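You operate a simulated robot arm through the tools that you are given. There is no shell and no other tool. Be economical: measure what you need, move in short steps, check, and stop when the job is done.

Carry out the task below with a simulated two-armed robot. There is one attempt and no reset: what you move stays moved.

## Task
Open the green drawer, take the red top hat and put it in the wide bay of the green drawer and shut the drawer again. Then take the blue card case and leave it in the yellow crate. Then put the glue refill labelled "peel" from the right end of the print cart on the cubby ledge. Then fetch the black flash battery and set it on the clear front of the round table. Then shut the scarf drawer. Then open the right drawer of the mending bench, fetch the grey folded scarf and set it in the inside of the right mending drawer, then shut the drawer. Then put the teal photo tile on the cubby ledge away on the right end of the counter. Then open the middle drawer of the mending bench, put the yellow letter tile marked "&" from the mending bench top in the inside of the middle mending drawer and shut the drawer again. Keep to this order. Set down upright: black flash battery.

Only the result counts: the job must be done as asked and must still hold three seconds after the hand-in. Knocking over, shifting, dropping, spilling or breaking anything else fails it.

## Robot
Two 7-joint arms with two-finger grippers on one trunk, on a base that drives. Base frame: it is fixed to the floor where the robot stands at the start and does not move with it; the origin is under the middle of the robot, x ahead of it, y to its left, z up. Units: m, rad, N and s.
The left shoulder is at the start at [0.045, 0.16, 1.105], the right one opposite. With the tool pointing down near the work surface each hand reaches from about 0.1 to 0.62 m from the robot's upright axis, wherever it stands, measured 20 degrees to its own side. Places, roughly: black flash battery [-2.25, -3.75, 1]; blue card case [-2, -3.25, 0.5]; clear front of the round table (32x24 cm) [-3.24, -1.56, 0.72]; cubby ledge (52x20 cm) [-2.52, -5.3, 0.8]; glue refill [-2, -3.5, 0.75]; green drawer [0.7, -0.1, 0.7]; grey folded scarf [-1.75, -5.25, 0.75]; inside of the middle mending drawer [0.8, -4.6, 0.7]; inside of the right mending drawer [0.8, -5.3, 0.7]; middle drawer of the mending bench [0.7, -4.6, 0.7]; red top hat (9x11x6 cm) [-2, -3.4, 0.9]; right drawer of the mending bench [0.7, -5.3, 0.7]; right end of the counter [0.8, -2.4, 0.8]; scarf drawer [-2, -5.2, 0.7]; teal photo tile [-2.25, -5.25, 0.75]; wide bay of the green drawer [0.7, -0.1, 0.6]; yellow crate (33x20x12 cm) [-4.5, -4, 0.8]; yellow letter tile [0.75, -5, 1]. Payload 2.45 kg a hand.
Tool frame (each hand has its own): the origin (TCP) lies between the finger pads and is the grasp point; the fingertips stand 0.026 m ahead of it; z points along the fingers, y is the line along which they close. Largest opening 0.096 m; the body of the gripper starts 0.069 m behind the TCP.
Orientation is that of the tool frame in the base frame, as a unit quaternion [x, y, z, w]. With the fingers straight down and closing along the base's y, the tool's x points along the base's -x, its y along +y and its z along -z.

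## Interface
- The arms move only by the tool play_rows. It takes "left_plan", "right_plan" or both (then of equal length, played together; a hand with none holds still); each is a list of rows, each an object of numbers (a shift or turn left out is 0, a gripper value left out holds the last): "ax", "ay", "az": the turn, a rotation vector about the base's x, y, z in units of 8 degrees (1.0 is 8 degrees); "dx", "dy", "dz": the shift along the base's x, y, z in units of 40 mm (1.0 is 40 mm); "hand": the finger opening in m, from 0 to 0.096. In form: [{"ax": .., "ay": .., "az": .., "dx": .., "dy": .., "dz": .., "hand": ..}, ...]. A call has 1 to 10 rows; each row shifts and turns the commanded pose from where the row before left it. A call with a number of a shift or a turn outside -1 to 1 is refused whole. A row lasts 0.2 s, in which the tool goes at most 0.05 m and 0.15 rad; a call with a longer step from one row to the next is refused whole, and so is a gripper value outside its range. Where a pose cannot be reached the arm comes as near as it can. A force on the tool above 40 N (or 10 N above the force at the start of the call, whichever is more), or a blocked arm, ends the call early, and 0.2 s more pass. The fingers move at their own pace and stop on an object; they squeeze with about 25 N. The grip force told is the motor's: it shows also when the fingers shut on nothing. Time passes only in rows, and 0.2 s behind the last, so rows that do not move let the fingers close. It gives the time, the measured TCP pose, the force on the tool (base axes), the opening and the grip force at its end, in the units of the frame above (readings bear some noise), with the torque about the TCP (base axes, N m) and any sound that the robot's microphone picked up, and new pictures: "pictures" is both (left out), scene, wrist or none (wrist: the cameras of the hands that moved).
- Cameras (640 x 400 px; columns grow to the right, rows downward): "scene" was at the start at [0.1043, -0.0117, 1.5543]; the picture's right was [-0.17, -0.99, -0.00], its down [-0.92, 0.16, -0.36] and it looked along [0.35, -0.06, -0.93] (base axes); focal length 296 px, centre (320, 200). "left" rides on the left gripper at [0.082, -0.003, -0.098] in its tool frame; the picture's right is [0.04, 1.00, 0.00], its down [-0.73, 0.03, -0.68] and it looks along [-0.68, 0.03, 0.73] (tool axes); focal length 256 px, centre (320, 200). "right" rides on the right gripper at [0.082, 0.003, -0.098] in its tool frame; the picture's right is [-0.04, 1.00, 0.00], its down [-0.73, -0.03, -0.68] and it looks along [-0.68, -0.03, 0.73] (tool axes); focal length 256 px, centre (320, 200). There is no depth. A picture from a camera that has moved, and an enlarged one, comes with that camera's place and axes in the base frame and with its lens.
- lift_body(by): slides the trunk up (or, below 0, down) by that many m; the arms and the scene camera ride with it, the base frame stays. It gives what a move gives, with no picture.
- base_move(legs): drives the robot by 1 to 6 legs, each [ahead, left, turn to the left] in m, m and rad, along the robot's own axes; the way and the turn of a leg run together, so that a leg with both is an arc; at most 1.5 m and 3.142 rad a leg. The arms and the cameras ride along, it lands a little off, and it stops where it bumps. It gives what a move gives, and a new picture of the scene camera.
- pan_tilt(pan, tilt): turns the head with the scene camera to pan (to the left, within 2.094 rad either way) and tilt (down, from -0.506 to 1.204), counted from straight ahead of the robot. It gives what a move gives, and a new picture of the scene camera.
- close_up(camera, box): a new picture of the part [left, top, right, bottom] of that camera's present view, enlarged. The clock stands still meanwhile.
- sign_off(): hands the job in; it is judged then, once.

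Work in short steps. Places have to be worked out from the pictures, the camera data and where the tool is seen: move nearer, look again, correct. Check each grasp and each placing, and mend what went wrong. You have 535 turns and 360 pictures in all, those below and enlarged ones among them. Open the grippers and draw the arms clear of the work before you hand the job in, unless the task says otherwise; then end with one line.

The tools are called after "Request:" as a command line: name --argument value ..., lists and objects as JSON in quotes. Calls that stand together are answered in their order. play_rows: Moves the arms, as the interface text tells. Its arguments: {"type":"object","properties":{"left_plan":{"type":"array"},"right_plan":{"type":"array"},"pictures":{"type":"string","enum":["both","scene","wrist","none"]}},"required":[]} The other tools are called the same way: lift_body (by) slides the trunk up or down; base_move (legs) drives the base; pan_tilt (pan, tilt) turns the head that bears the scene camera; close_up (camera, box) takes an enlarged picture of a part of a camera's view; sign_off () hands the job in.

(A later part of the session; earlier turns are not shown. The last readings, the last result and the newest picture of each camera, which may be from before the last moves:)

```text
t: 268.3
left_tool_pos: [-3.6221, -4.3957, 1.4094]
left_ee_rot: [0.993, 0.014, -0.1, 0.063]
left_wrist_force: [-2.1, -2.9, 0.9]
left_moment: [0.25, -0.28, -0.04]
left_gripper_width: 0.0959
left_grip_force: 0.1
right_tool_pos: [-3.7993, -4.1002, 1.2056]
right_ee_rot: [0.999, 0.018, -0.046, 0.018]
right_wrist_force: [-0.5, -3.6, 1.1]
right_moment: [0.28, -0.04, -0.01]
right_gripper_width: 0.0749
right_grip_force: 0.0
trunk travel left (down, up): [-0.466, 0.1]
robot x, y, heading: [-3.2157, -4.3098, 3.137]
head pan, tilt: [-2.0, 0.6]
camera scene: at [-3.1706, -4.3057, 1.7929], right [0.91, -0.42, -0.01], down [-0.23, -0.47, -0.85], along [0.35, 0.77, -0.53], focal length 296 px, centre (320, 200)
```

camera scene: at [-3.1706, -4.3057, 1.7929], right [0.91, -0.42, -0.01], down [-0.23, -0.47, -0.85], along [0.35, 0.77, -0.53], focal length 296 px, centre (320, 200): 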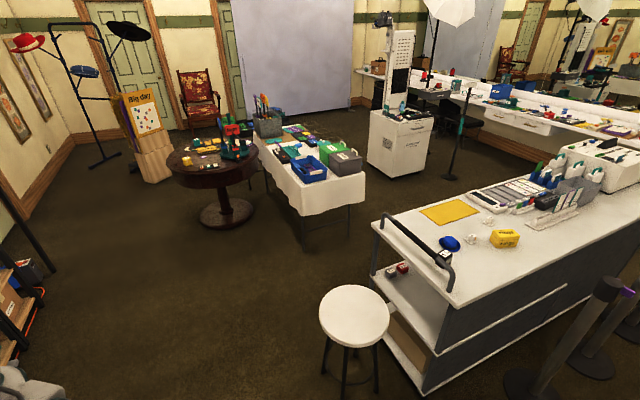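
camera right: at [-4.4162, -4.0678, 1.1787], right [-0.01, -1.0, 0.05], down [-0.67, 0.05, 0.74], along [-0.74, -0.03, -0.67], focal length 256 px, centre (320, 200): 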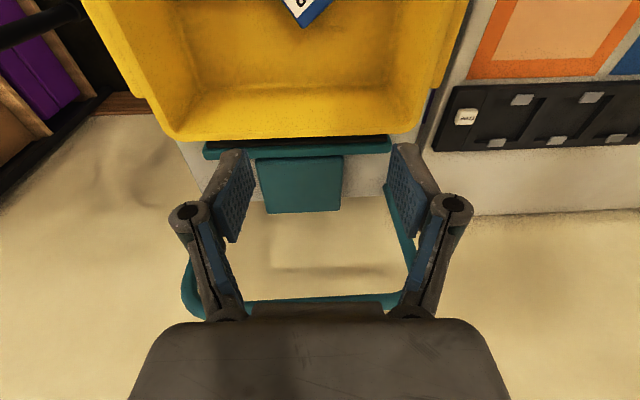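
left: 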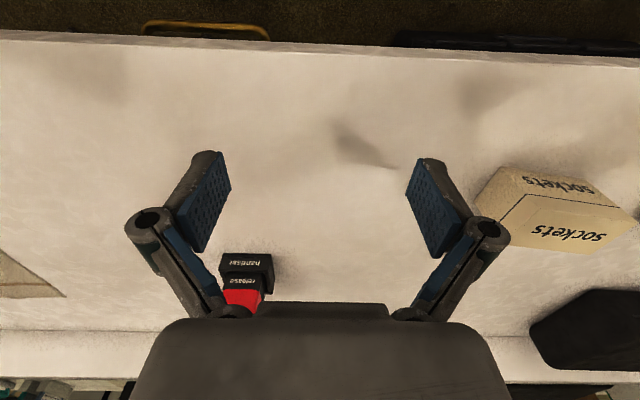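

I see the cart's right end, the stool, and two posts behind the cart. I'll reverse to x≈-2.27, turn to face +y (cart's back side), and lower the trunk for stability.

Request:
lift_body --by -0.08

Request:
base_move --legs '[[-0.95, 0, 0], [0, 0, -1.571]]'

Request:
pan_tilt --pan 0 --tilt 0.85

```text
t: 269.5
left_tool_pos: [-3.6189, -4.3248, 1.3313]
left_ee_rot: [0.991, 0.01, -0.104, 0.085]
left_wrist_force: [-0.1, -0.5, 0.3]
left_moment: [0.05, 0.05, 0.0]
left_gripper_width: 0.0962
left_grip_force: 0.1
right_tool_pos: [-3.7974, -4.0355, 1.1169]
right_ee_rot: [0.998, 0.012, -0.047, 0.039]
right_wrist_force: [-0.3, -0.6, 0.8]
right_moment: [0.03, -0.02, -0.03]
right_gripper_width: 0.075
right_grip_force: 0.0
trunk travel left (down, up): [-0.386, 0.18]
robot x, y, heading: [-3.2161, -4.2945, 3.136]
head pan, tilt: [-2.0, 0.6]
```

```text
t: 278.2
left_tool_pos: [-2.2476, -3.906, 1.3308]
left_ee_rot: [0.701, -0.698, -0.145, -0.002]
left_wrist_force: [0.5, -1.4, -1.4]
left_moment: [0.18, 0.06, -0.05]
left_gripper_width: 0.0963
left_grip_force: 0.1
right_tool_pos: [-1.9652, -3.7289, 1.108]
right_ee_rot: [0.708, -0.702, -0.072, 0.006]
right_wrist_force: [1.9, -1.0, -1.0]
right_moment: [0.04, 0.18, -0.02]
right_gripper_width: 0.075
right_grip_force: 0.1
trunk travel left (down, up): [-0.386, 0.18]
robot x, y, heading: [-2.2691, -4.3075, 1.558]
head pan, tilt: [-2.0, 0.6]
camera scene: at [-2.1308, -4.3468, 1.7074], right [-0.43, -0.9, 0.02], down [-0.54, 0.24, -0.81], along [0.73, -0.35, -0.59], focal length 296 px, centre (320, 200)
```

scene: 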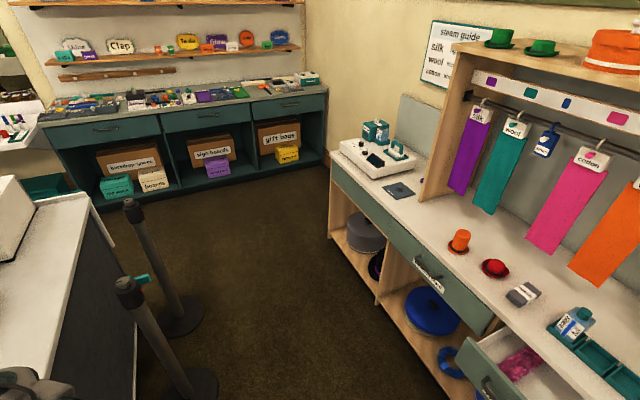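

```text
t: 280.1
left_tool_pos: [-2.2442, -3.9073, 1.3314]
left_ee_rot: [0.7, -0.699, -0.145, -0.005]
left_wrist_force: [1.5, -1.3, -1.0]
left_moment: [0.1, 0.16, -0.01]
left_gripper_width: 0.0959
left_grip_force: 0.1
right_tool_pos: [-1.96, -3.7302, 1.1085]
right_ee_rot: [0.706, -0.705, -0.071, 0.004]
right_wrist_force: [2.7, -0.9, -0.6]
right_moment: [0.07, 0.27, 0.0]
right_gripper_width: 0.0753
right_grip_force: 0.0
trunk travel left (down, up): [-0.386, 0.18]
robot x, y, heading: [-2.2597, -4.307, 1.557]
head pan, tilt: [0.0, 0.85]
camera scene: at [-2.1972, -4.2271, 1.6886], right [1.0, -0.02, -0.04], down [-0.04, -0.75, -0.66], along [-0.02, 0.66, -0.75], focal length 296 px, centre (320, 200)
```

scene: 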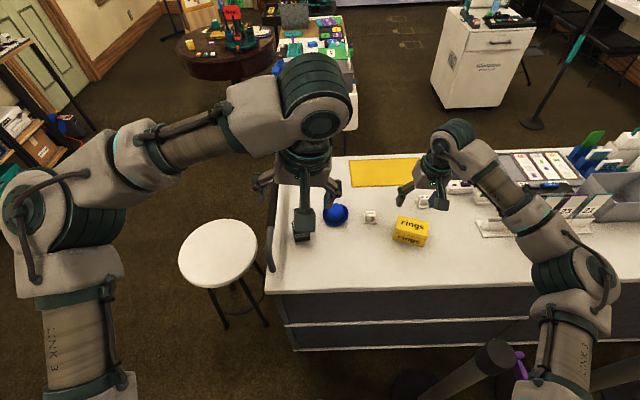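

Close-up of the refill near the blue hat to read its label.

Request:
close_up --camera "scene" --box '[280, 180, 450, 260]'

```text
3.76 times, centred on (365, 220) of scene
camera zoom: at [-2.1972, -4.2271, 1.6886], right [1.0, -0.02, -0.04], down [-0.04, -0.75, -0.66], along [-0.02, 0.66, -0.75], focal length 1115 px, centre (151, 125)
```

zoom: 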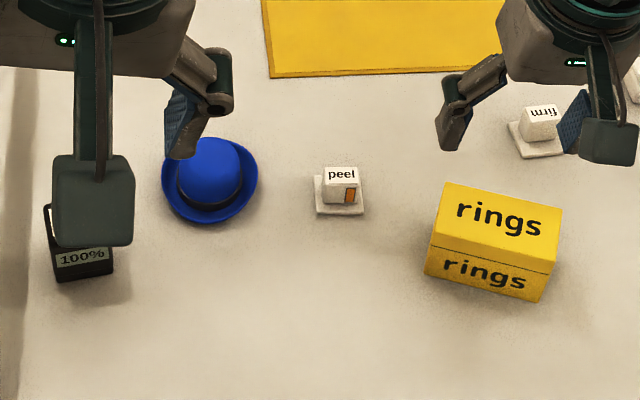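

It reads "peel". Move 0.13 m closer and lower the trunk 9 cm.

Request:
base_move --legs '[[0.13, 0, 0]]'

Request:
lift_body --by -0.09

Request:
play_rows --right_plan '[{"ax": -0.68, "ay": -0.76, "dx": -0.6, "hand": 0.06}, {"dx": -0.8}, {}, {}, {}]' --pictures "wrist"

```text
t: 281.4
left_tool_pos: [-2.3398, -3.78, 1.3335]
left_ee_rot: [0.707, -0.695, -0.124, -0.025]
left_wrist_force: [-1.0, 2.3, 1.5]
left_moment: [-0.15, -0.07, 0.04]
left_gripper_width: 0.096
left_grip_force: 0.1
right_tool_pos: [-2.0458, -3.6023, 1.1259]
right_ee_rot: [0.713, -0.699, -0.052, -0.018]
right_wrist_force: [-1.7, -0.1, -0.8]
right_moment: [0.01, -0.16, -0.01]
right_gripper_width: 0.075
right_grip_force: 0.0
trunk travel left (down, up): [-0.386, 0.18]
robot x, y, heading: [-2.2731, -4.175, 1.561]
head pan, tilt: [0.0, 0.85]
camera scene: at [-2.3056, -4.1032, 1.6899], right [1.0, -0.01, 0.02], down [0.0, -0.75, -0.66], along [0.02, 0.66, -0.75], focal length 296 px, centre (320, 200)
```

scene: 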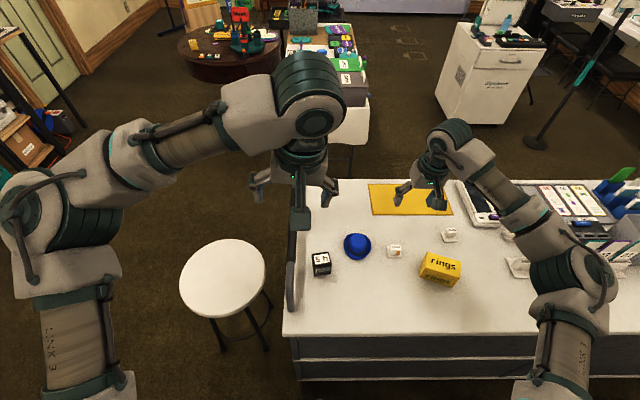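

```text
t: 282.6
left_tool_pos: [-2.3016, -3.784, 1.2457]
left_ee_rot: [0.704, -0.697, -0.135, -0.016]
left_wrist_force: [0.8, -0.5, 0.5]
left_moment: [0.03, 0.04, -0.01]
left_gripper_width: 0.0958
left_grip_force: 0.1
right_tool_pos: [-2.0104, -3.6043, 1.0311]
right_ee_rot: [0.712, -0.699, -0.062, -0.009]
right_wrist_force: [1.0, 0.4, 0.6]
right_moment: [0.0, 0.09, -0.01]
right_gripper_width: 0.075
right_grip_force: 0.1
trunk travel left (down, up): [-0.296, 0.27]
robot x, y, heading: [-2.2717, -4.178, 1.557]
head pan, tilt: [0.0, 0.85]
```

```text
t: 283.9
left_tool_pos: [-2.2916, -3.781, 1.2438]
left_ee_rot: [0.704, -0.697, -0.137, -0.012]
left_wrist_force: [-0.1, -0.3, -0.2]
left_moment: [0.11, 0.09, 0.0]
left_gripper_width: 0.0959
left_grip_force: 0.1
right_tool_pos: [-2.0587, -3.6042, 1.0292]
right_ee_rot: [0.714, -0.7, 0.008, -0.009]
right_wrist_force: [0.4, -0.4, 0.5]
right_moment: [0.02, 0.03, 0.0]
right_gripper_width: 0.0601
right_grip_force: 0.1
trunk travel left (down, up): [-0.296, 0.27]
robot x, y, heading: [-2.2743, -4.1809, 1.559]
head pan, tilt: [0.0, 0.85]
camera right: at [-2.0622, -3.6867, 1.1264], right [-1.0, 0.02, -0.02], down [0.0, 0.73, 0.68], along [0.03, 0.68, -0.73], focal length 256 px, centre (320, 200)
```

right: 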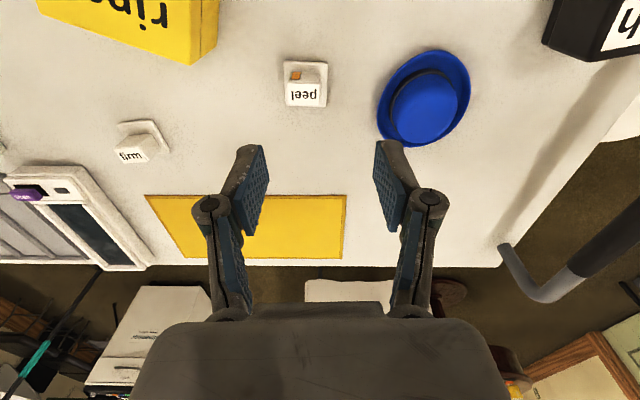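

Peel at ≈(-2.043,-3.604). Shift +1.5 cm x and descend to 0.945.

Request:
play_rows --right_plan '[{"dx": 0.35}, {"dz": -0.7}, {"dz": -0.7}, {"dz": -0.7}, {}]' --pictures "wrist"

```text
t: 285.2
left_tool_pos: [-2.3176, -3.7867, 1.2458]
left_ee_rot: [0.707, -0.695, -0.133, -0.018]
left_wrist_force: [0.4, -0.1, -0.3]
left_moment: [0.01, 0.07, 0.0]
left_gripper_width: 0.096
left_grip_force: 0.0
right_tool_pos: [-2.0691, -3.6071, 0.9504]
right_ee_rot: [0.716, -0.698, 0.009, -0.014]
right_wrist_force: [0.3, 0.5, -0.3]
right_moment: [0.01, 0.05, 0.0]
right_gripper_width: 0.0598
right_grip_force: 0.1
trunk travel left (down, up): [-0.296, 0.27]
robot x, y, heading: [-2.2831, -4.177, 1.563]
head pan, tilt: [0.0, 0.85]
stopped in row 5 (right hand): the arm was blocked; the commanded pose is now the measured one
camera right: at [-2.0736, -3.6914, 1.0463], right [-1.0, 0.01, -0.03], down [-0.01, 0.73, 0.69], along [0.03, 0.69, -0.73], focal length 256 px, centre (320, 200)
```

right: 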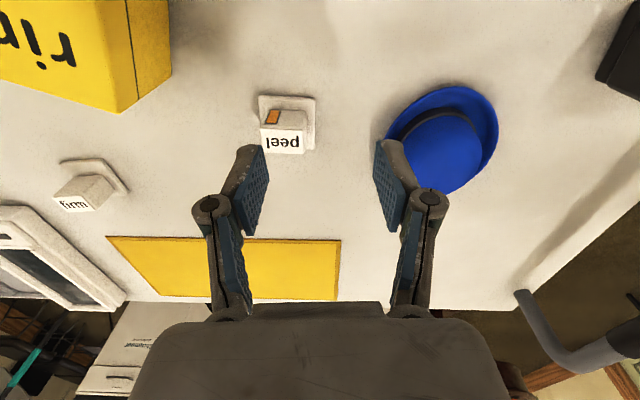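

Let me sample the sway to find its rhythm.

Request:
play_rows --right_plan '[{"hand": 0.05}]' --pictures "none"

Request:
play_rows --right_plan '[{}]' --pictures "none"

Request:
play_rows --right_plan '[{}]' --pictures "none"

Request:
play_rows --right_plan '[{}]' --pictures "none"

Request:
play_rows --right_plan '[{}]' --pictures "none"

Request:
play_rows --right_plan '[{}]' --pictures "none"

```text
t: 285.6
left_tool_pos: [-2.321, -3.7852, 1.2455]
left_ee_rot: [0.706, -0.695, -0.133, -0.017]
left_wrist_force: [-0.8, 0.0, -0.4]
left_moment: [0.02, 0.04, -0.01]
left_gripper_width: 0.0961
left_grip_force: 0.1
right_tool_pos: [-2.0737, -3.6066, 0.9496]
right_ee_rot: [0.717, -0.697, 0.009, -0.014]
right_wrist_force: [0.2, 0.8, -0.3]
right_moment: [-0.02, 0.0, 0.02]
right_gripper_width: 0.0502
right_grip_force: 0.2
trunk travel left (down, up): [-0.296, 0.27]
robot x, y, heading: [-2.2837, -4.1788, 1.561]
head pan, tilt: [0.0, 0.85]
```

```text
t: 286.1
left_tool_pos: [-2.3375, -3.7852, 1.2467]
left_ee_rot: [0.709, -0.693, -0.129, -0.023]
left_wrist_force: [-0.3, 0.5, 0.6]
left_moment: [-0.03, -0.04, 0.01]
left_gripper_width: 0.0962
left_grip_force: 0.1
right_tool_pos: [-2.0878, -3.608, 0.9519]
right_ee_rot: [0.717, -0.697, 0.014, -0.019]
right_wrist_force: [-0.2, 0.0, 0.7]
right_moment: [0.0, -0.01, 0.0]
right_gripper_width: 0.0501
right_grip_force: 0.1
trunk travel left (down, up): [-0.296, 0.27]
robot x, y, heading: [-2.2833, -4.1774, 1.556]
head pan, tilt: [0.0, 0.85]
```

```text
t: 286.4
left_tool_pos: [-2.2979, -3.786, 1.2466]
left_ee_rot: [0.705, -0.695, -0.138, -0.014]
left_wrist_force: [0.5, -0.6, 0.0]
left_moment: [0.06, 0.08, -0.02]
left_gripper_width: 0.0957
left_grip_force: 0.0
right_tool_pos: [-2.056, -3.6076, 0.9457]
right_ee_rot: [0.716, -0.698, 0.005, -0.01]
right_wrist_force: [1.9, 0.1, -0.3]
right_moment: [-0.03, 0.12, -0.02]
right_gripper_width: 0.0499
right_grip_force: 0.0
trunk travel left (down, up): [-0.296, 0.27]
robot x, y, heading: [-2.28, -4.1763, 1.559]
head pan, tilt: [0.0, 0.85]
```

```text
t: 287.1
left_tool_pos: [-2.3042, -3.7918, 1.2479]
left_ee_rot: [0.705, -0.695, -0.141, -0.015]
left_wrist_force: [0.7, -0.6, 0.4]
left_moment: [0.08, 0.07, -0.02]
left_gripper_width: 0.0961
left_grip_force: 0.1
right_tool_pos: [-2.0606, -3.6117, 0.9486]
right_ee_rot: [0.718, -0.696, 0.002, -0.011]
right_wrist_force: [1.5, 0.1, 0.1]
right_moment: [0.0, 0.09, 0.02]
right_gripper_width: 0.0499
right_grip_force: 0.1
trunk travel left (down, up): [-0.296, 0.27]
robot x, y, heading: [-2.2847, -4.1788, 1.557]
head pan, tilt: [0.0, 0.85]
stopped in row 1 (right hand): the arm was blocked; the commanded pose is now the measured one
```

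```text
t: 287.4
left_tool_pos: [-2.3373, -3.7888, 1.2477]
left_ee_rot: [0.709, -0.693, -0.131, -0.021]
left_wrist_force: [-0.5, -0.8, 0.1]
left_moment: [-0.07, -0.04, 0.02]
left_gripper_width: 0.0961
left_grip_force: 0.0
right_tool_pos: [-2.0897, -3.6094, 0.9527]
right_ee_rot: [0.719, -0.695, 0.009, -0.017]
right_wrist_force: [-1.1, -0.5, 0.5]
right_moment: [-0.01, -0.06, 0.02]
right_gripper_width: 0.0499
right_grip_force: 0.1
trunk travel left (down, up): [-0.296, 0.27]
robot x, y, heading: [-2.2879, -4.1741, 1.564]
head pan, tilt: [0.0, 0.85]
```

```text
t: 287.9
left_tool_pos: [-2.3199, -3.7886, 1.2472]
left_ee_rot: [0.707, -0.694, -0.135, -0.018]
left_wrist_force: [0.7, 0.2, 0.1]
left_moment: [0.06, 0.01, 0.0]
left_gripper_width: 0.0963
left_grip_force: 0.0
right_tool_pos: [-2.0746, -3.6106, 0.9509]
right_ee_rot: [0.717, -0.697, 0.006, -0.016]
right_wrist_force: [1.2, 0.0, -0.3]
right_moment: [-0.02, 0.01, -0.02]
right_gripper_width: 0.0501
right_grip_force: 0.0
trunk travel left (down, up): [-0.296, 0.27]
robot x, y, heading: [-2.2876, -4.1803, 1.559]
head pan, tilt: [0.0, 0.85]
```

The trunk oscillates ±1.7 cm sideways at this height; it was steady with the trunk low. Raise the right hand, then lower the trunk by 0.1.

Request:
play_rows --right_plan '[{"dz": 0.9}, {"dz": 0.9}, {"dz": 0.9}]' --pictures "none"

Request:
lift_body --by -0.11

Request:
play_rows --right_plan '[{}, {}]' --pictures "none"

Request:
play_rows --right_plan '[{}]' --pictures "none"

Request:
play_rows --right_plan '[{}]' --pictures "none"

```text
t: 288.6
left_tool_pos: [-2.3426, -3.7895, 1.2473]
left_ee_rot: [0.709, -0.693, -0.13, -0.023]
left_wrist_force: [-0.6, 0.8, 0.2]
left_moment: [-0.06, -0.03, -0.02]
left_gripper_width: 0.0961
left_grip_force: 0.0
right_tool_pos: [-2.0925, -3.6105, 1.0634]
right_ee_rot: [0.719, -0.695, 0.012, -0.019]
right_wrist_force: [-0.4, -0.6, -0.3]
right_moment: [0.02, -0.05, -0.02]
right_gripper_width: 0.0497
right_grip_force: 0.0
trunk travel left (down, up): [-0.296, 0.27]
robot x, y, heading: [-2.2932, -4.1797, 1.561]
head pan, tilt: [0.0, 0.85]
```

```text
t: 290.1
left_tool_pos: [-2.3381, -3.7914, 1.1397]
left_ee_rot: [0.708, -0.693, -0.131, -0.024]
left_wrist_force: [-1.6, -1.4, 0.7]
left_moment: [0.0, -0.09, -0.03]
left_gripper_width: 0.0962
left_grip_force: 0.1
right_tool_pos: [-2.0906, -3.6117, 0.9526]
right_ee_rot: [0.719, -0.694, 0.009, -0.021]
right_wrist_force: [-1.4, 0.5, 0.5]
right_moment: [-0.01, -0.09, -0.03]
right_gripper_width: 0.0499
right_grip_force: 0.0
trunk travel left (down, up): [-0.186, 0.38]
robot x, y, heading: [-2.2935, -4.1775, 1.559]
head pan, tilt: [0.0, 0.85]
```

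```text
t: 290.9
left_tool_pos: [-2.325, -3.7947, 1.1404]
left_ee_rot: [0.707, -0.694, -0.135, -0.024]
left_wrist_force: [0.6, -0.7, 0.4]
left_moment: [-0.01, -0.06, -0.03]
left_gripper_width: 0.0959
left_grip_force: 0.1
right_tool_pos: [-2.0784, -3.6133, 0.954]
right_ee_rot: [0.717, -0.697, 0.008, -0.019]
right_wrist_force: [-1.4, -0.5, -0.1]
right_moment: [-0.01, -0.05, 0.05]
right_gripper_width: 0.05
right_grip_force: 0.1
trunk travel left (down, up): [-0.186, 0.38]
robot x, y, heading: [-2.2817, -4.179, 1.563]
head pan, tilt: [0.0, 0.85]
stopped in row 2 (right hand): the arm was blocked; the commanded pose is now the measured one
```

```text
t: 291.3
left_tool_pos: [-2.3113, -3.7953, 1.1402]
left_ee_rot: [0.706, -0.694, -0.137, -0.02]
left_wrist_force: [-0.8, -0.3, 0.3]
left_moment: [0.02, 0.04, 0.0]
left_gripper_width: 0.0959
left_grip_force: 0.0
right_tool_pos: [-2.0657, -3.6145, 0.9506]
right_ee_rot: [0.716, -0.698, 0.006, -0.016]
right_wrist_force: [-0.1, -0.8, -0.5]
right_moment: [0.04, 0.02, 0.0]
right_gripper_width: 0.0499
right_grip_force: 0.1
trunk travel left (down, up): [-0.186, 0.38]
robot x, y, heading: [-2.2827, -4.1751, 1.563]
head pan, tilt: [0.0, 0.85]
```

```text
t: 291.7
left_tool_pos: [-2.3181, -3.794, 1.1397]
left_ee_rot: [0.706, -0.695, -0.135, -0.021]
left_wrist_force: [0.0, -0.1, -0.3]
left_moment: [-0.02, 0.01, -0.03]
left_gripper_width: 0.0962
left_grip_force: 0.1
right_tool_pos: [-2.0701, -3.6153, 0.95]
right_ee_rot: [0.717, -0.697, 0.007, -0.018]
right_wrist_force: [-0.8, 0.0, 0.5]
right_moment: [0.01, -0.02, -0.01]
right_gripper_width: 0.0501
right_grip_force: 0.0
trunk travel left (down, up): [-0.186, 0.38]
robot x, y, heading: [-2.2836, -4.1808, 1.567]
head pan, tilt: [0.0, 0.85]
```

Much calmer. Align to the refill: +2.7 cm x, +1 cm y.

Request:
play_rows --right_plan '[{"dx": 0.68, "dy": 0.2}, {}, {}, {}]' --pictures "wrist"

```text
t: 292.7
left_tool_pos: [-2.3406, -3.7937, 1.1387]
left_ee_rot: [0.709, -0.693, -0.131, -0.026]
left_wrist_force: [-0.4, 0.3, 0.4]
left_moment: [-0.03, -0.05, 0.01]
left_gripper_width: 0.0959
left_grip_force: 0.0
right_tool_pos: [-2.0645, -3.6057, 0.9537]
right_ee_rot: [0.718, -0.696, 0.012, -0.022]
right_wrist_force: [-0.9, -0.4, 0.3]
right_moment: [0.02, -0.05, 0.02]
right_gripper_width: 0.05
right_grip_force: 0.1
trunk travel left (down, up): [-0.186, 0.38]
robot x, y, heading: [-2.2885, -4.1766, 1.561]
head pan, tilt: [0.0, 0.85]
camera right: at [-2.0689, -3.6899, 1.0507], right [-1.0, 0.01, -0.05], down [-0.03, 0.72, 0.69], along [0.04, 0.69, -0.72], focal length 256 px, centre (320, 200)
```

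right: 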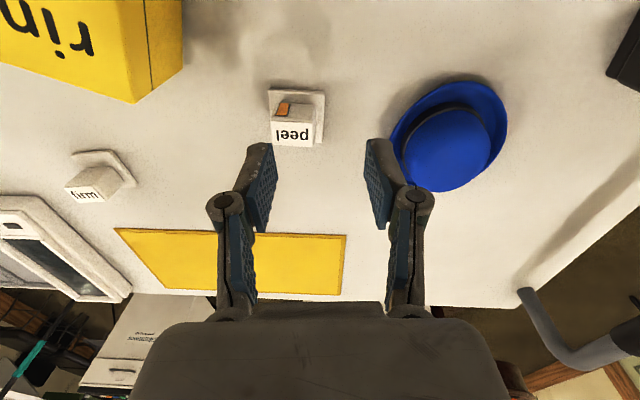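

Request:
play_rows --right_plan '[{"hand": 0.062}, {}, {}, {}, {}, {}, {}, {}, {}, {}]' --pictures "none"

Request:
play_rows --right_plan '[{}]' --pictures "none"

Request:
play_rows --right_plan '[{}]' --pictures "none"

Request:
play_rows --right_plan '[{}]' --pictures "none"

```text
t: 294.9
left_tool_pos: [-2.2984, -3.794, 1.1398]
left_ee_rot: [0.705, -0.695, -0.142, -0.016]
left_wrist_force: [1.2, -0.3, 0.4]
left_moment: [0.03, 0.08, -0.01]
left_gripper_width: 0.0961
left_grip_force: 0.0
right_tool_pos: [-2.0272, -3.6068, 0.9463]
right_ee_rot: [0.716, -0.698, 0.003, -0.013]
right_wrist_force: [1.2, -0.2, -0.5]
right_moment: [-0.03, 0.11, 0.01]
right_gripper_width: 0.0619
right_grip_force: 0.1
trunk travel left (down, up): [-0.186, 0.38]
robot x, y, heading: [-2.2768, -4.1802, 1.559]
head pan, tilt: [0.0, 0.85]
```

```text
t: 295.3
left_tool_pos: [-2.3358, -3.7941, 1.1387]
left_ee_rot: [0.707, -0.694, -0.131, -0.025]
left_wrist_force: [1.1, 0.2, 0.5]
left_moment: [-0.05, 0.0, -0.03]
left_gripper_width: 0.0961
left_grip_force: 0.2
right_tool_pos: [-2.0602, -3.6058, 0.9535]
right_ee_rot: [0.717, -0.697, 0.011, -0.022]
right_wrist_force: [-0.2, -0.5, 0.4]
right_moment: [-0.03, 0.02, 0.01]
right_gripper_width: 0.062
right_grip_force: 0.1
trunk travel left (down, up): [-0.186, 0.38]
robot x, y, heading: [-2.2864, -4.1767, 1.558]
head pan, tilt: [0.0, 0.85]
```

```text
t: 295.7
left_tool_pos: [-2.2997, -3.795, 1.1401]
left_ee_rot: [0.705, -0.695, -0.141, -0.017]
left_wrist_force: [1.1, 0.5, 0.2]
left_moment: [0.01, 0.06, -0.01]
left_gripper_width: 0.0961
left_grip_force: 0.0
right_tool_pos: [-2.029, -3.6071, 0.9474]
right_ee_rot: [0.716, -0.698, 0.002, -0.013]
right_wrist_force: [0.2, -0.2, 0.1]
right_moment: [-0.01, 0.07, 0.0]
right_gripper_width: 0.0617
right_grip_force: 0.0
trunk travel left (down, up): [-0.186, 0.38]
robot x, y, heading: [-2.2787, -4.1781, 1.554]
head pan, tilt: [0.0, 0.85]
```

```text
t: 296.1
left_tool_pos: [-2.3339, -3.7949, 1.1399]
left_ee_rot: [0.708, -0.693, -0.132, -0.026]
left_wrist_force: [-1.8, 0.7, 0.4]
left_moment: [-0.07, -0.04, 0.0]
left_gripper_width: 0.0961
left_grip_force: 0.1
right_tool_pos: [-2.0574, -3.6071, 0.9542]
right_ee_rot: [0.717, -0.696, 0.01, -0.021]
right_wrist_force: [-0.7, -0.4, 0.2]
right_moment: [0.0, -0.05, 0.01]
right_gripper_width: 0.0621
right_grip_force: 0.1
trunk travel left (down, up): [-0.186, 0.38]
robot x, y, heading: [-2.2824, -4.1781, 1.559]
head pan, tilt: [0.0, 0.85]
```

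A sustained oscillation. It dies with the trunk fully low, so I'll back off, lower fully to damp it, and come back.

Request:
base_move --legs '[[-0.4, 0, 0]]'

Request:
lift_body --by -0.16

Request:
play_rows --right_plan '[{}, {}, {}, {}, {}]' --pictures "none"

Request:
play_rows --right_plan '[{}]' --pictures "none"

Request:
play_rows --right_plan '[{}]' --pictures "none"

```text
t: 298.6
left_tool_pos: [-2.3361, -4.1916, 1.1391]
left_ee_rot: [0.71, -0.691, -0.133, -0.024]
left_wrist_force: [0.0, 0.1, 0.1]
left_moment: [-0.05, -0.01, 0.03]
left_gripper_width: 0.0962
left_grip_force: 0.1
right_tool_pos: [-2.063, -4.0009, 0.9529]
right_ee_rot: [0.721, -0.693, 0.01, -0.02]
right_wrist_force: [-0.6, -0.4, 0.4]
right_moment: [0.02, -0.05, 0.04]
right_gripper_width: 0.0618
right_grip_force: 0.1
trunk travel left (down, up): [-0.186, 0.38]
robot x, y, heading: [-2.2886, -4.5788, 1.57]
head pan, tilt: [0.0, 0.85]
camera scene: at [-2.2937, -4.3758, 1.4837], right [1.0, 0.0, 0.0], down [0.0, -0.75, -0.66], along [0.0, 0.66, -0.75], focal length 296 px, centre (320, 200)
```

scene: 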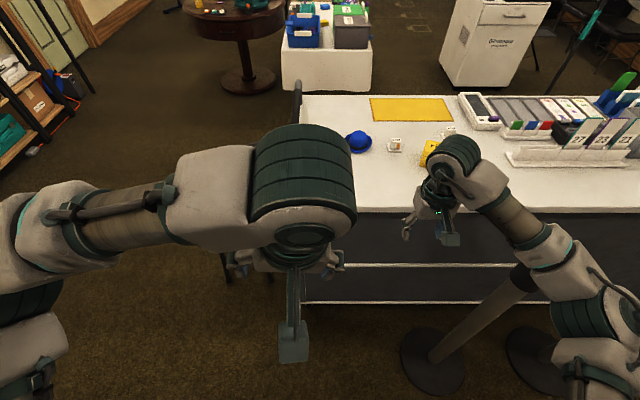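

```text
t: 300.4
left_tool_pos: [-2.3412, -4.1796, 0.9681]
left_ee_rot: [0.732, -0.67, -0.126, 0.005]
left_wrist_force: [-1.1, -0.1, 0.4]
left_moment: [0.02, 0.0, -0.02]
left_gripper_width: 0.0959
left_grip_force: 0.0
right_tool_pos: [-2.0597, -4.0066, 0.797]
right_ee_rot: [0.721, -0.693, 0.005, -0.023]
right_wrist_force: [-0.3, -1.0, 0.3]
right_moment: [0.04, 0.03, 0.01]
right_gripper_width: 0.062
right_grip_force: 0.1
trunk travel left (down, up): [-0.026, 0.54]
robot x, y, heading: [-2.2853, -4.5801, 1.568]
head pan, tilt: [0.0, 0.85]
```

```text
t: 301.6
left_tool_pos: [-2.3387, -4.1776, 0.9668]
left_ee_rot: [0.73, -0.671, -0.129, 0.008]
left_wrist_force: [0.9, -0.2, -0.5]
left_moment: [0.01, -0.02, 0.01]
left_gripper_width: 0.0961
left_grip_force: 0.2
right_tool_pos: [-2.0561, -4.0065, 0.7946]
right_ee_rot: [0.72, -0.694, 0.005, -0.019]
right_wrist_force: [-0.2, 0.0, 0.8]
right_moment: [0.01, -0.01, 0.01]
right_gripper_width: 0.0619
right_grip_force: 0.1
trunk travel left (down, up): [-0.026, 0.54]
robot x, y, heading: [-2.2887, -4.5756, 1.573]
head pan, tilt: [0.0, 0.85]
```

```text
t: 302.0
left_tool_pos: [-2.338, -4.1792, 0.9661]
left_ee_rot: [0.73, -0.672, -0.129, 0.008]
left_wrist_force: [0.3, -0.3, -0.4]
left_moment: [-0.03, -0.02, 0.02]
left_gripper_width: 0.0961
left_grip_force: 0.0
right_tool_pos: [-2.0593, -4.0047, 0.7953]
right_ee_rot: [0.72, -0.694, 0.006, -0.021]
right_wrist_force: [-0.3, -0.3, 0.0]
right_moment: [0.01, 0.03, -0.03]
right_gripper_width: 0.0619
right_grip_force: 0.1
trunk travel left (down, up): [-0.026, 0.54]
robot x, y, heading: [-2.2821, -4.5727, 1.569]
head pan, tilt: [0.0, 0.85]
```

```text
t: 302.4
left_tool_pos: [-2.3396, -4.1786, 0.9659]
left_ee_rot: [0.73, -0.671, -0.129, 0.009]
left_wrist_force: [0.3, 0.0, -0.1]
left_moment: [-0.01, 0.03, -0.01]
left_gripper_width: 0.0962
left_grip_force: 0.0
right_tool_pos: [-2.0577, -4.0048, 0.7939]
right_ee_rot: [0.72, -0.694, 0.006, -0.02]
right_wrist_force: [0.3, 0.8, 0.1]
right_moment: [0.03, 0.0, 0.03]
right_gripper_width: 0.062
right_grip_force: 0.0
trunk travel left (down, up): [-0.026, 0.54]
robot x, y, heading: [-2.2901, -4.5732, 1.567]
head pan, tilt: [0.0, 0.85]
```

Steady. Raise to the moderate height and drive back in.

Request:
lift_body --by 0.15

Request:
play_rows --right_plan '[{"dz": 0.9}, {"dz": 0.9}]' --pictures "none"

Request:
base_move --legs '[[0.4, 0, 0]]'

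Request:
play_rows --right_plan '[{}]' --pictures "none"

Request:
play_rows --right_plan '[{}]' --pictures "wrist"

```text
t: 304.1
left_tool_pos: [-2.3307, -4.1955, 1.1305]
left_ee_rot: [0.71, -0.691, -0.136, -0.023]
left_wrist_force: [0.3, -0.6, 0.5]
left_moment: [0.01, -0.03, 0.01]
left_gripper_width: 0.096
left_grip_force: 0.0
right_tool_pos: [-2.0571, -4.0044, 0.9425]
right_ee_rot: [0.72, -0.694, 0.007, -0.019]
right_wrist_force: [0.4, 1.0, 0.4]
right_moment: [0.01, 0.02, 0.01]
right_gripper_width: 0.0617
right_grip_force: 0.1
trunk travel left (down, up): [-0.176, 0.39]
robot x, y, heading: [-2.2877, -4.5736, 1.567]
head pan, tilt: [0.0, 0.85]
```

```text
t: 304.7
left_tool_pos: [-2.331, -4.1966, 1.1317]
left_ee_rot: [0.71, -0.69, -0.136, -0.023]
left_wrist_force: [-0.5, 0.5, -0.4]
left_moment: [0.04, -0.02, -0.03]
left_gripper_width: 0.096
left_grip_force: 0.0
right_tool_pos: [-2.0584, -4.0043, 1.0171]
right_ee_rot: [0.721, -0.693, 0.005, -0.02]
right_wrist_force: [-0.2, -0.2, 0.6]
right_moment: [0.0, -0.03, 0.0]
right_gripper_width: 0.0621
right_grip_force: 0.1
trunk travel left (down, up): [-0.176, 0.39]
robot x, y, heading: [-2.2885, -4.5768, 1.566]
head pan, tilt: [0.0, 0.85]
```

```text
t: 307.2
left_tool_pos: [-2.3325, -3.7941, 1.1325]
left_ee_rot: [0.711, -0.689, -0.137, -0.023]
left_wrist_force: [0.0, 0.3, 0.4]
left_moment: [-0.04, 0.01, -0.03]
left_gripper_width: 0.0959
left_grip_force: 0.1
right_tool_pos: [-2.0611, -3.6011, 1.0156]
right_ee_rot: [0.723, -0.691, 0.006, -0.02]
right_wrist_force: [1.0, 0.1, -0.1]
right_moment: [-0.03, -0.02, 0.0]
right_gripper_width: 0.0621
right_grip_force: 0.1
trunk travel left (down, up): [-0.176, 0.39]
robot x, y, heading: [-2.287, -4.175, 1.571]
head pan, tilt: [0.0, 0.85]
camera scene: at [-2.2871, -3.9639, 1.4727], right [1.0, 0.0, 0.0], down [0.0, -0.75, -0.66], along [0.0, 0.66, -0.75], focal length 296 px, centre (320, 200)
```

scene: 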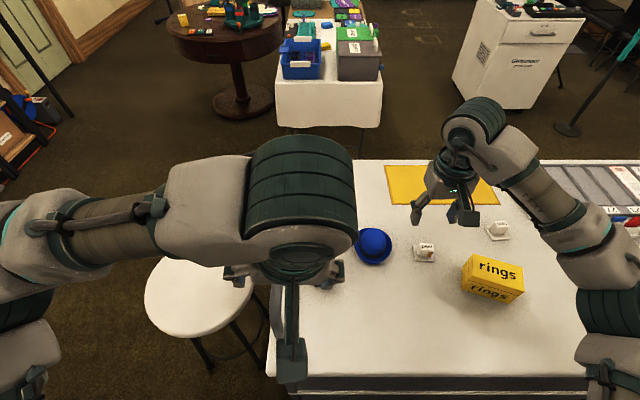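

```text
t: 307.6
left_tool_pos: [-2.3294, -3.7988, 1.1348]
left_ee_rot: [0.711, -0.689, -0.139, -0.024]
left_wrist_force: [0.2, 0.1, -0.3]
left_moment: [0.02, 0.01, 0.0]
left_gripper_width: 0.0959
left_grip_force: 0.0
right_tool_pos: [-2.06, -3.605, 1.0174]
right_ee_rot: [0.722, -0.692, 0.003, -0.022]
right_wrist_force: [-0.3, 0.4, -0.6]
right_moment: [-0.01, -0.03, -0.02]
right_gripper_width: 0.0621
right_grip_force: 0.0
trunk travel left (down, up): [-0.176, 0.39]
robot x, y, heading: [-2.2858, -4.1715, 1.573]
head pan, tilt: [0.0, 0.85]
```

```text
t: 308.0
left_tool_pos: [-2.3317, -3.7996, 1.134]
left_ee_rot: [0.711, -0.689, -0.138, -0.025]
left_wrist_force: [0.3, -0.6, -0.1]
left_moment: [0.04, -0.03, -0.02]
left_gripper_width: 0.0958
left_grip_force: 0.0
right_tool_pos: [-2.0598, -3.6055, 1.018]
right_ee_rot: [0.722, -0.691, 0.004, -0.022]
right_wrist_force: [0.1, -0.4, -0.2]
right_moment: [0.01, -0.01, -0.02]
right_gripper_width: 0.0623
right_grip_force: 0.1
trunk travel left (down, up): [-0.176, 0.39]
robot x, y, heading: [-2.2875, -4.1741, 1.571]
head pan, tilt: [0.0, 0.85]
camera right: at [-2.0634, -3.6896, 1.1135], right [-1.0, 0.0, -0.04], down [-0.03, 0.72, 0.7], along [0.02, 0.7, -0.72], focal length 256 px, centre (320, 200)
```

right: 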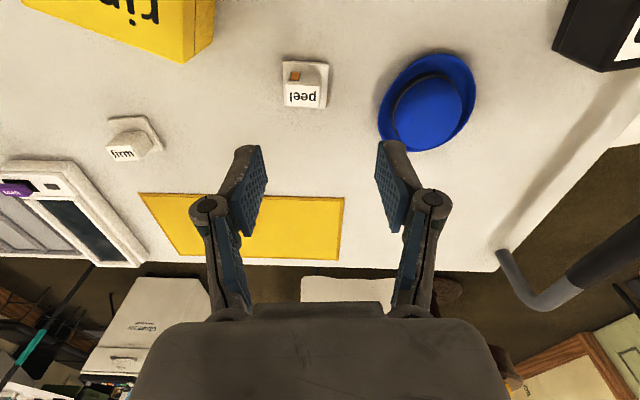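

Rock steady now. Move +1.7 cm x, and descend to 0.945.

Request:
play_rows --right_plan '[{"dx": 0.42, "dz": -0.4}, {"dz": -0.7}, {"dz": -0.7}]' --pictures "wrist"

```text
t: 308.8
left_tool_pos: [-2.3315, -3.7989, 1.1338]
left_ee_rot: [0.711, -0.689, -0.139, -0.024]
left_wrist_force: [-0.3, 1.0, -0.1]
left_moment: [-0.01, 0.02, 0.0]
left_gripper_width: 0.0959
left_grip_force: 0.2
right_tool_pos: [-2.0432, -3.6043, 0.9454]
right_ee_rot: [0.721, -0.692, 0.005, -0.021]
right_wrist_force: [0.2, -0.2, 0.0]
right_moment: [0.0, 0.02, 0.01]
right_gripper_width: 0.0621
right_grip_force: 0.1
trunk travel left (down, up): [-0.176, 0.39]
robot x, y, heading: [-2.2899, -4.1741, 1.572]
head pan, tilt: [0.0, 0.85]
camera right: at [-2.0458, -3.6881, 1.0408], right [-1.0, 0.0, -0.04], down [-0.03, 0.72, 0.7], along [0.02, 0.7, -0.72], focal length 256 px, centre (320, 200)
```

right: 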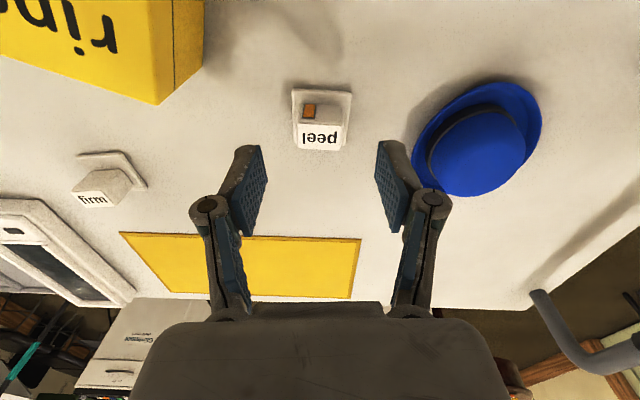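

Request:
play_rows --right_plan '[{"dz": -0.5}, {"dz": -0.5}]' --pictures "wrist"

```text
t: 309.4
left_tool_pos: [-2.3325, -3.799, 1.1329]
left_ee_rot: [0.711, -0.689, -0.138, -0.025]
left_wrist_force: [0.6, 0.1, 0.2]
left_moment: [0.0, -0.01, -0.01]
left_gripper_width: 0.0961
left_grip_force: 0.0
right_tool_pos: [-2.0449, -3.6037, 0.9043]
right_ee_rot: [0.722, -0.692, 0.003, -0.021]
right_wrist_force: [0.5, -0.8, -0.3]
right_moment: [0.02, -0.01, 0.0]
right_gripper_width: 0.0619
right_grip_force: 0.1
trunk travel left (down, up): [-0.176, 0.39]
robot x, y, heading: [-2.2875, -4.1697, 1.571]
head pan, tilt: [0.0, 0.85]
camera right: at [-2.0468, -3.6884, 1.0006], right [-1.0, 0.0, -0.03], down [-0.03, 0.72, 0.7], along [0.02, 0.7, -0.72], focal length 256 px, centre (320, 200)
```

right: 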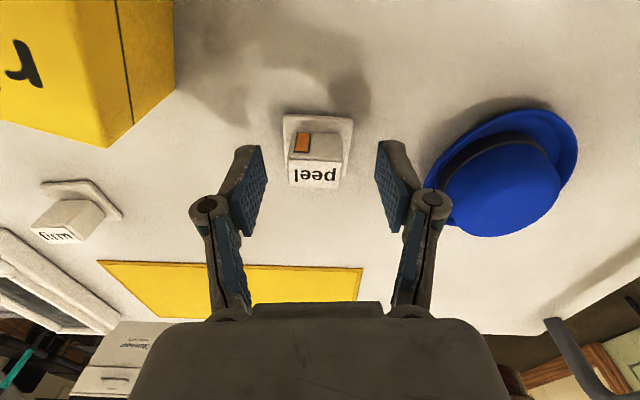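

Request:
play_rows --right_plan '[{"hand": 0.0, "dz": -0.06}, {}, {}, {}]' --pictures "none"

Request:
play_rows --right_plan '[{"dz": 0.4}, {"dz": 0.8}, {"dz": 0.8}]' --pictures "wrist"

```text
t: 310.4
left_tool_pos: [-2.3316, -3.7993, 1.1347]
left_ee_rot: [0.711, -0.689, -0.139, -0.025]
left_wrist_force: [0.0, 0.4, 0.9]
left_moment: [-0.01, -0.02, 0.01]
left_gripper_width: 0.096
left_grip_force: 0.0
right_tool_pos: [-2.0443, -3.6043, 0.905]
right_ee_rot: [0.722, -0.692, 0.003, -0.022]
right_wrist_force: [0.1, 2.1, 8.4]
right_moment: [0.45, -0.01, 0.0]
right_gripper_width: 0.0312
right_grip_force: 25.4
trunk travel left (down, up): [-0.176, 0.39]
robot x, y, heading: [-2.287, -4.1726, 1.573]
head pan, tilt: [0.0, 0.85]
```

```text
t: 311.2
left_tool_pos: [-2.334, -3.7988, 1.1346]
left_ee_rot: [0.712, -0.688, -0.139, -0.025]
left_wrist_force: [0.9, -0.6, 0.2]
left_moment: [0.03, 0.0, 0.02]
left_gripper_width: 0.0961
left_grip_force: 0.2
right_tool_pos: [-2.0445, -3.6058, 0.986]
right_ee_rot: [0.722, -0.691, 0.004, -0.021]
right_wrist_force: [0.2, 0.4, 0.5]
right_moment: [0.01, 0.06, 0.02]
right_gripper_width: 0.0311
right_grip_force: 25.0
trunk travel left (down, up): [-0.176, 0.39]
robot x, y, heading: [-2.2894, -4.1759, 1.579]
head pan, tilt: [0.0, 0.85]
camera right: at [-2.0474, -3.69, 1.0808], right [-1.0, 0.0, -0.04], down [-0.03, 0.72, 0.7], along [0.02, 0.7, -0.72], focal length 256 px, centre (320, 200)
```

right: 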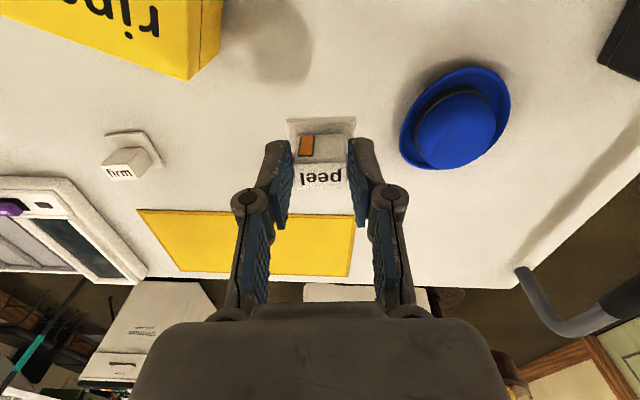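

Refill held with its base plate. Back up 0.33 m, then turn left 180° to face the cubby cabinet.

Request:
play_rows --right_plan '[{"dz": 0.9}]' --pictures "none"

Request:
base_move --legs '[[-0.3, 0, 0], [0, 0, 3.14]]'

Request:
pan_tilt --pan 0 --tilt 0.75

```text
t: 311.6
left_tool_pos: [-2.3325, -3.8016, 1.1353]
left_ee_rot: [0.712, -0.688, -0.139, -0.025]
left_wrist_force: [0.7, -1.0, -0.3]
left_moment: [0.02, -0.01, -0.01]
left_gripper_width: 0.0959
left_grip_force: 0.0
right_tool_pos: [-2.0465, -3.606, 1.0227]
right_ee_rot: [0.721, -0.692, 0.005, -0.021]
right_wrist_force: [0.0, -0.2, -0.8]
right_moment: [0.0, 0.03, 0.0]
right_gripper_width: 0.0313
right_grip_force: 24.8
trunk travel left (down, up): [-0.176, 0.39]
robot x, y, heading: [-2.2874, -4.1722, 1.573]
head pan, tilt: [0.0, 0.85]
```

```text
t: 321.1
left_tool_pos: [-2.2311, -4.8505, 1.1342]
left_ee_rot: [0.677, 0.723, -0.021, 0.138]
left_wrist_force: [0.3, 0.1, -0.4]
left_moment: [0.0, 0.02, -0.03]
left_gripper_width: 0.096
left_grip_force: 0.0
right_tool_pos: [-2.5088, -5.0545, 1.0208]
right_ee_rot: [0.68, 0.733, -0.022, -0.005]
right_wrist_force: [0.2, 0.4, 0.0]
right_moment: [-0.01, 0.01, -0.04]
right_gripper_width: 0.0311
right_grip_force: 25.3
trunk travel left (down, up): [-0.176, 0.39]
robot x, y, heading: [-2.2885, -4.4755, -1.536]
head pan, tilt: [0.0, 0.85]
camera scene: at [-2.2816, -4.687, 1.4726], right [-1.0, -0.04, 0.0], down [-0.03, 0.75, -0.66], along [0.02, -0.66, -0.75], focal length 296 px, centre (320, 200)
```

scene: 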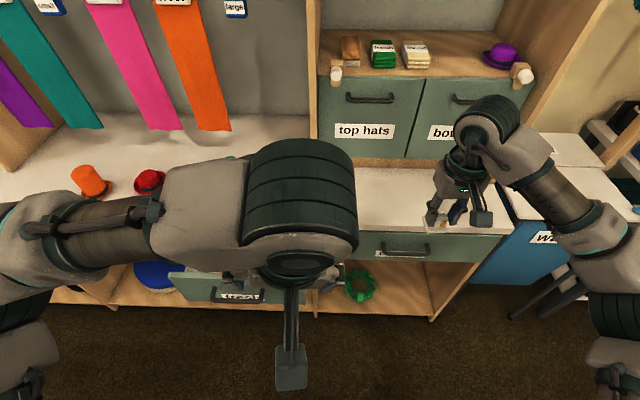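

```text
t: 321.8
left_tool_pos: [-2.2296, -4.8466, 1.1359]
left_ee_rot: [0.676, 0.723, -0.024, 0.14]
left_wrist_force: [-0.1, 0.8, -1.3]
left_moment: [0.03, 0.03, -0.01]
left_gripper_width: 0.0958
left_grip_force: 0.1
right_tool_pos: [-2.5094, -5.0502, 1.023]
right_ee_rot: [0.679, 0.733, -0.024, -0.003]
right_wrist_force: [-0.4, 1.0, -0.3]
right_moment: [0.0, -0.02, 0.02]
right_gripper_width: 0.0312
right_grip_force: 24.6
trunk travel left (down, up): [-0.176, 0.39]
robot x, y, heading: [-2.2845, -4.4749, -1.533]
head pan, tilt: [0.0, 0.75]
camera scene: at [-2.2814, -4.6915, 1.4805], right [-1.0, -0.04, 0.0], down [-0.02, 0.69, -0.73], along [0.03, -0.73, -0.69], focal length 296 px, centre (320, 200)
```

scene: 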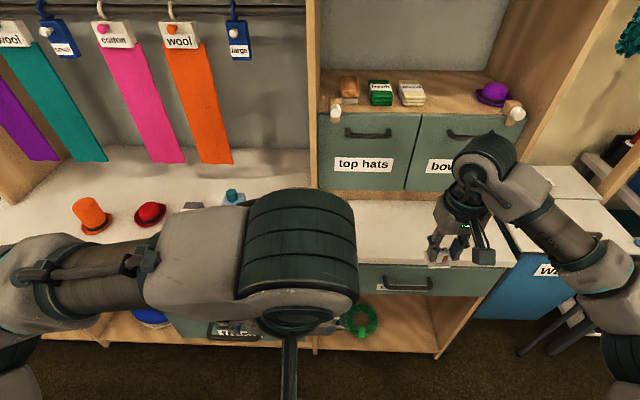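

The ledge is the counter strip in front of the hat drawers. Move the left arm aside to see the rest.

Request:
play_rows --left_plan '[{"dx": 0.8, "dy": 0.3}, {"dx": 0.8, "dy": 0.3}, {"dx": 0.8, "dy": 0.3}, {"dx": 0.8, "dy": 0.3}, {"dx": 0.8}, {"dx": 0.8}]' --pictures "scene"

```text
t: 323.2
left_tool_pos: [-2.034, -4.7979, 1.1339]
left_ee_rot: [0.677, 0.723, -0.025, 0.14]
left_wrist_force: [-0.3, -1.0, 0.2]
left_moment: [0.0, 0.03, -0.01]
left_gripper_width: 0.0961
left_grip_force: 0.1
right_tool_pos: [-2.5067, -5.0485, 1.0253]
right_ee_rot: [0.679, 0.733, -0.025, -0.002]
right_wrist_force: [0.4, 1.4, -0.3]
right_moment: [-0.01, 0.02, 0.01]
right_gripper_width: 0.0313
right_grip_force: 24.8
trunk travel left (down, up): [-0.176, 0.39]
robot x, y, heading: [-2.2867, -4.4788, -1.533]
head pan, tilt: [0.0, 0.75]
camera scene: at [-2.2774, -4.69, 1.4808], right [-1.0, -0.04, 0.0], down [-0.03, 0.68, -0.73], along [0.02, -0.73, -0.69], focal length 296 px, centre (320, 200)
```

scene: 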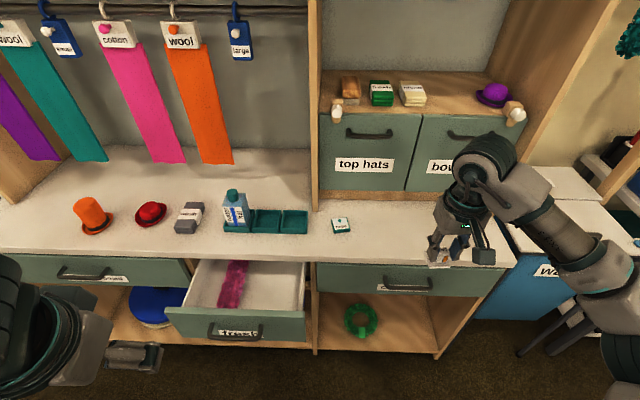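

Request:
close_up --camera "scene" --box '[60, 170, 380, 370]'

```text
2.00 times, centred on (220, 270) of scene
camera zoom: at [-2.2774, -4.69, 1.4808], right [-1.0, -0.04, 0.0], down [-0.03, 0.68, -0.73], along [0.02, -0.73, -0.69], focal length 592 px, centre (520, 60)
```

zoom: 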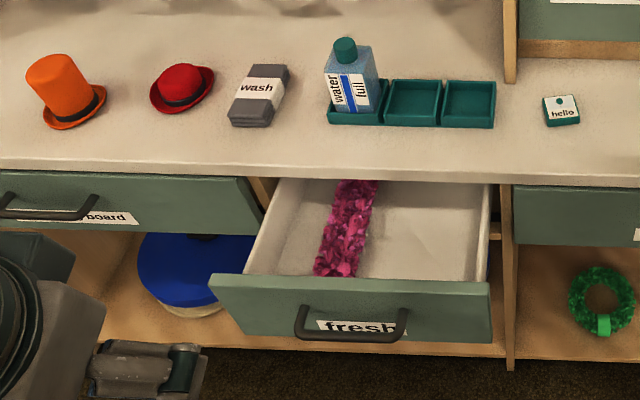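

Teal photo tile ("hello") at ≈(-2.325,-5.29); grey scarf and the open "fresh" drawer are to its left. I'll go forward 0.23 m and place the refill near x≈-2.52.

Request:
base_move --legs '[[0.23, 0, -0.035]]'

Request:
play_rows --right_plan '[{"dz": -0.6}, {"dz": -0.6}, {"dz": -0.6}, {}]' --pictures "both"

```text
t: 324.9
left_tool_pos: [-2.0438, -5.0362, 1.1333]
left_ee_rot: [0.689, 0.71, -0.028, 0.14]
left_wrist_force: [-0.2, -0.1, -0.5]
left_moment: [0.04, -0.02, -0.01]
left_gripper_width: 0.0962
left_grip_force: 0.0
right_tool_pos: [-2.5256, -5.2695, 1.0239]
right_ee_rot: [0.693, 0.72, -0.023, -0.003]
right_wrist_force: [0.2, -0.4, -0.2]
right_moment: [0.02, -0.01, 0.0]
right_gripper_width: 0.0312
right_grip_force: 24.9
trunk travel left (down, up): [-0.176, 0.39]
robot x, y, heading: [-2.2828, -4.7097, -1.572]
head pan, tilt: [0.0, 0.75]
camera scene: at [-2.2826, -4.9188, 1.4808], right [-1.0, 0.0, 0.0], down [0.0, 0.69, -0.73], along [0.0, -0.73, -0.69], focal length 296 px, centre (320, 200)
```

scene: 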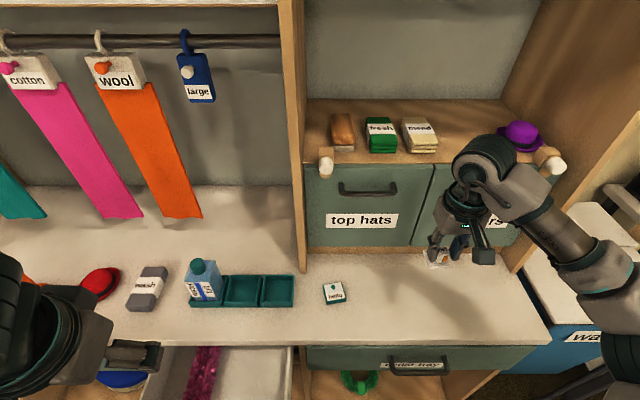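

```text
t: 325.9
left_tool_pos: [-2.0442, -5.0319, 1.1358]
left_ee_rot: [0.689, 0.71, -0.027, 0.142]
left_wrist_force: [-0.4, -0.4, 0.1]
left_moment: [0.0, 0.02, 0.07]
left_gripper_width: 0.0961
left_grip_force: 0.1
right_tool_pos: [-2.5267, -5.2644, 0.9536]
right_ee_rot: [0.694, 0.72, -0.025, -0.002]
right_wrist_force: [0.6, -0.5, -1.3]
right_moment: [0.0, 0.01, 0.01]
right_gripper_width: 0.031
right_grip_force: 24.5
trunk travel left (down, up): [-0.176, 0.39]
robot x, y, heading: [-2.2829, -4.704, -1.574]
head pan, tilt: [0.0, 0.75]
camera scene: at [-2.2837, -4.9186, 1.4808], right [-1.0, 0.0, 0.0], down [0.0, 0.69, -0.73], along [0.0, -0.73, -0.69], focal length 296 px, centre (320, 200)
camera right: at [-2.5229, -5.1812, 1.0494], right [1.0, 0.0, -0.04], down [0.02, -0.71, 0.7], along [-0.03, -0.7, -0.71], focal length 256 px, centre (320, 200)
```

scene: 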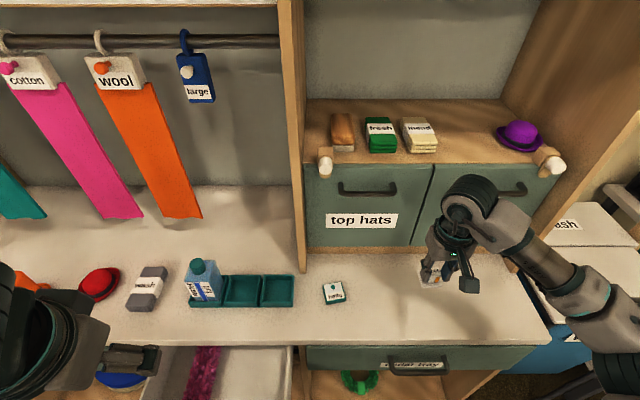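
right: 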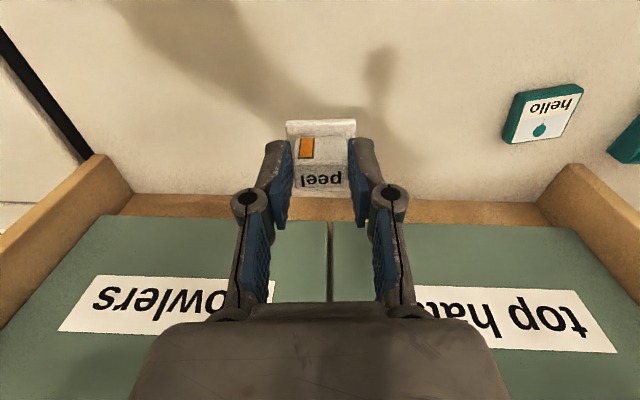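

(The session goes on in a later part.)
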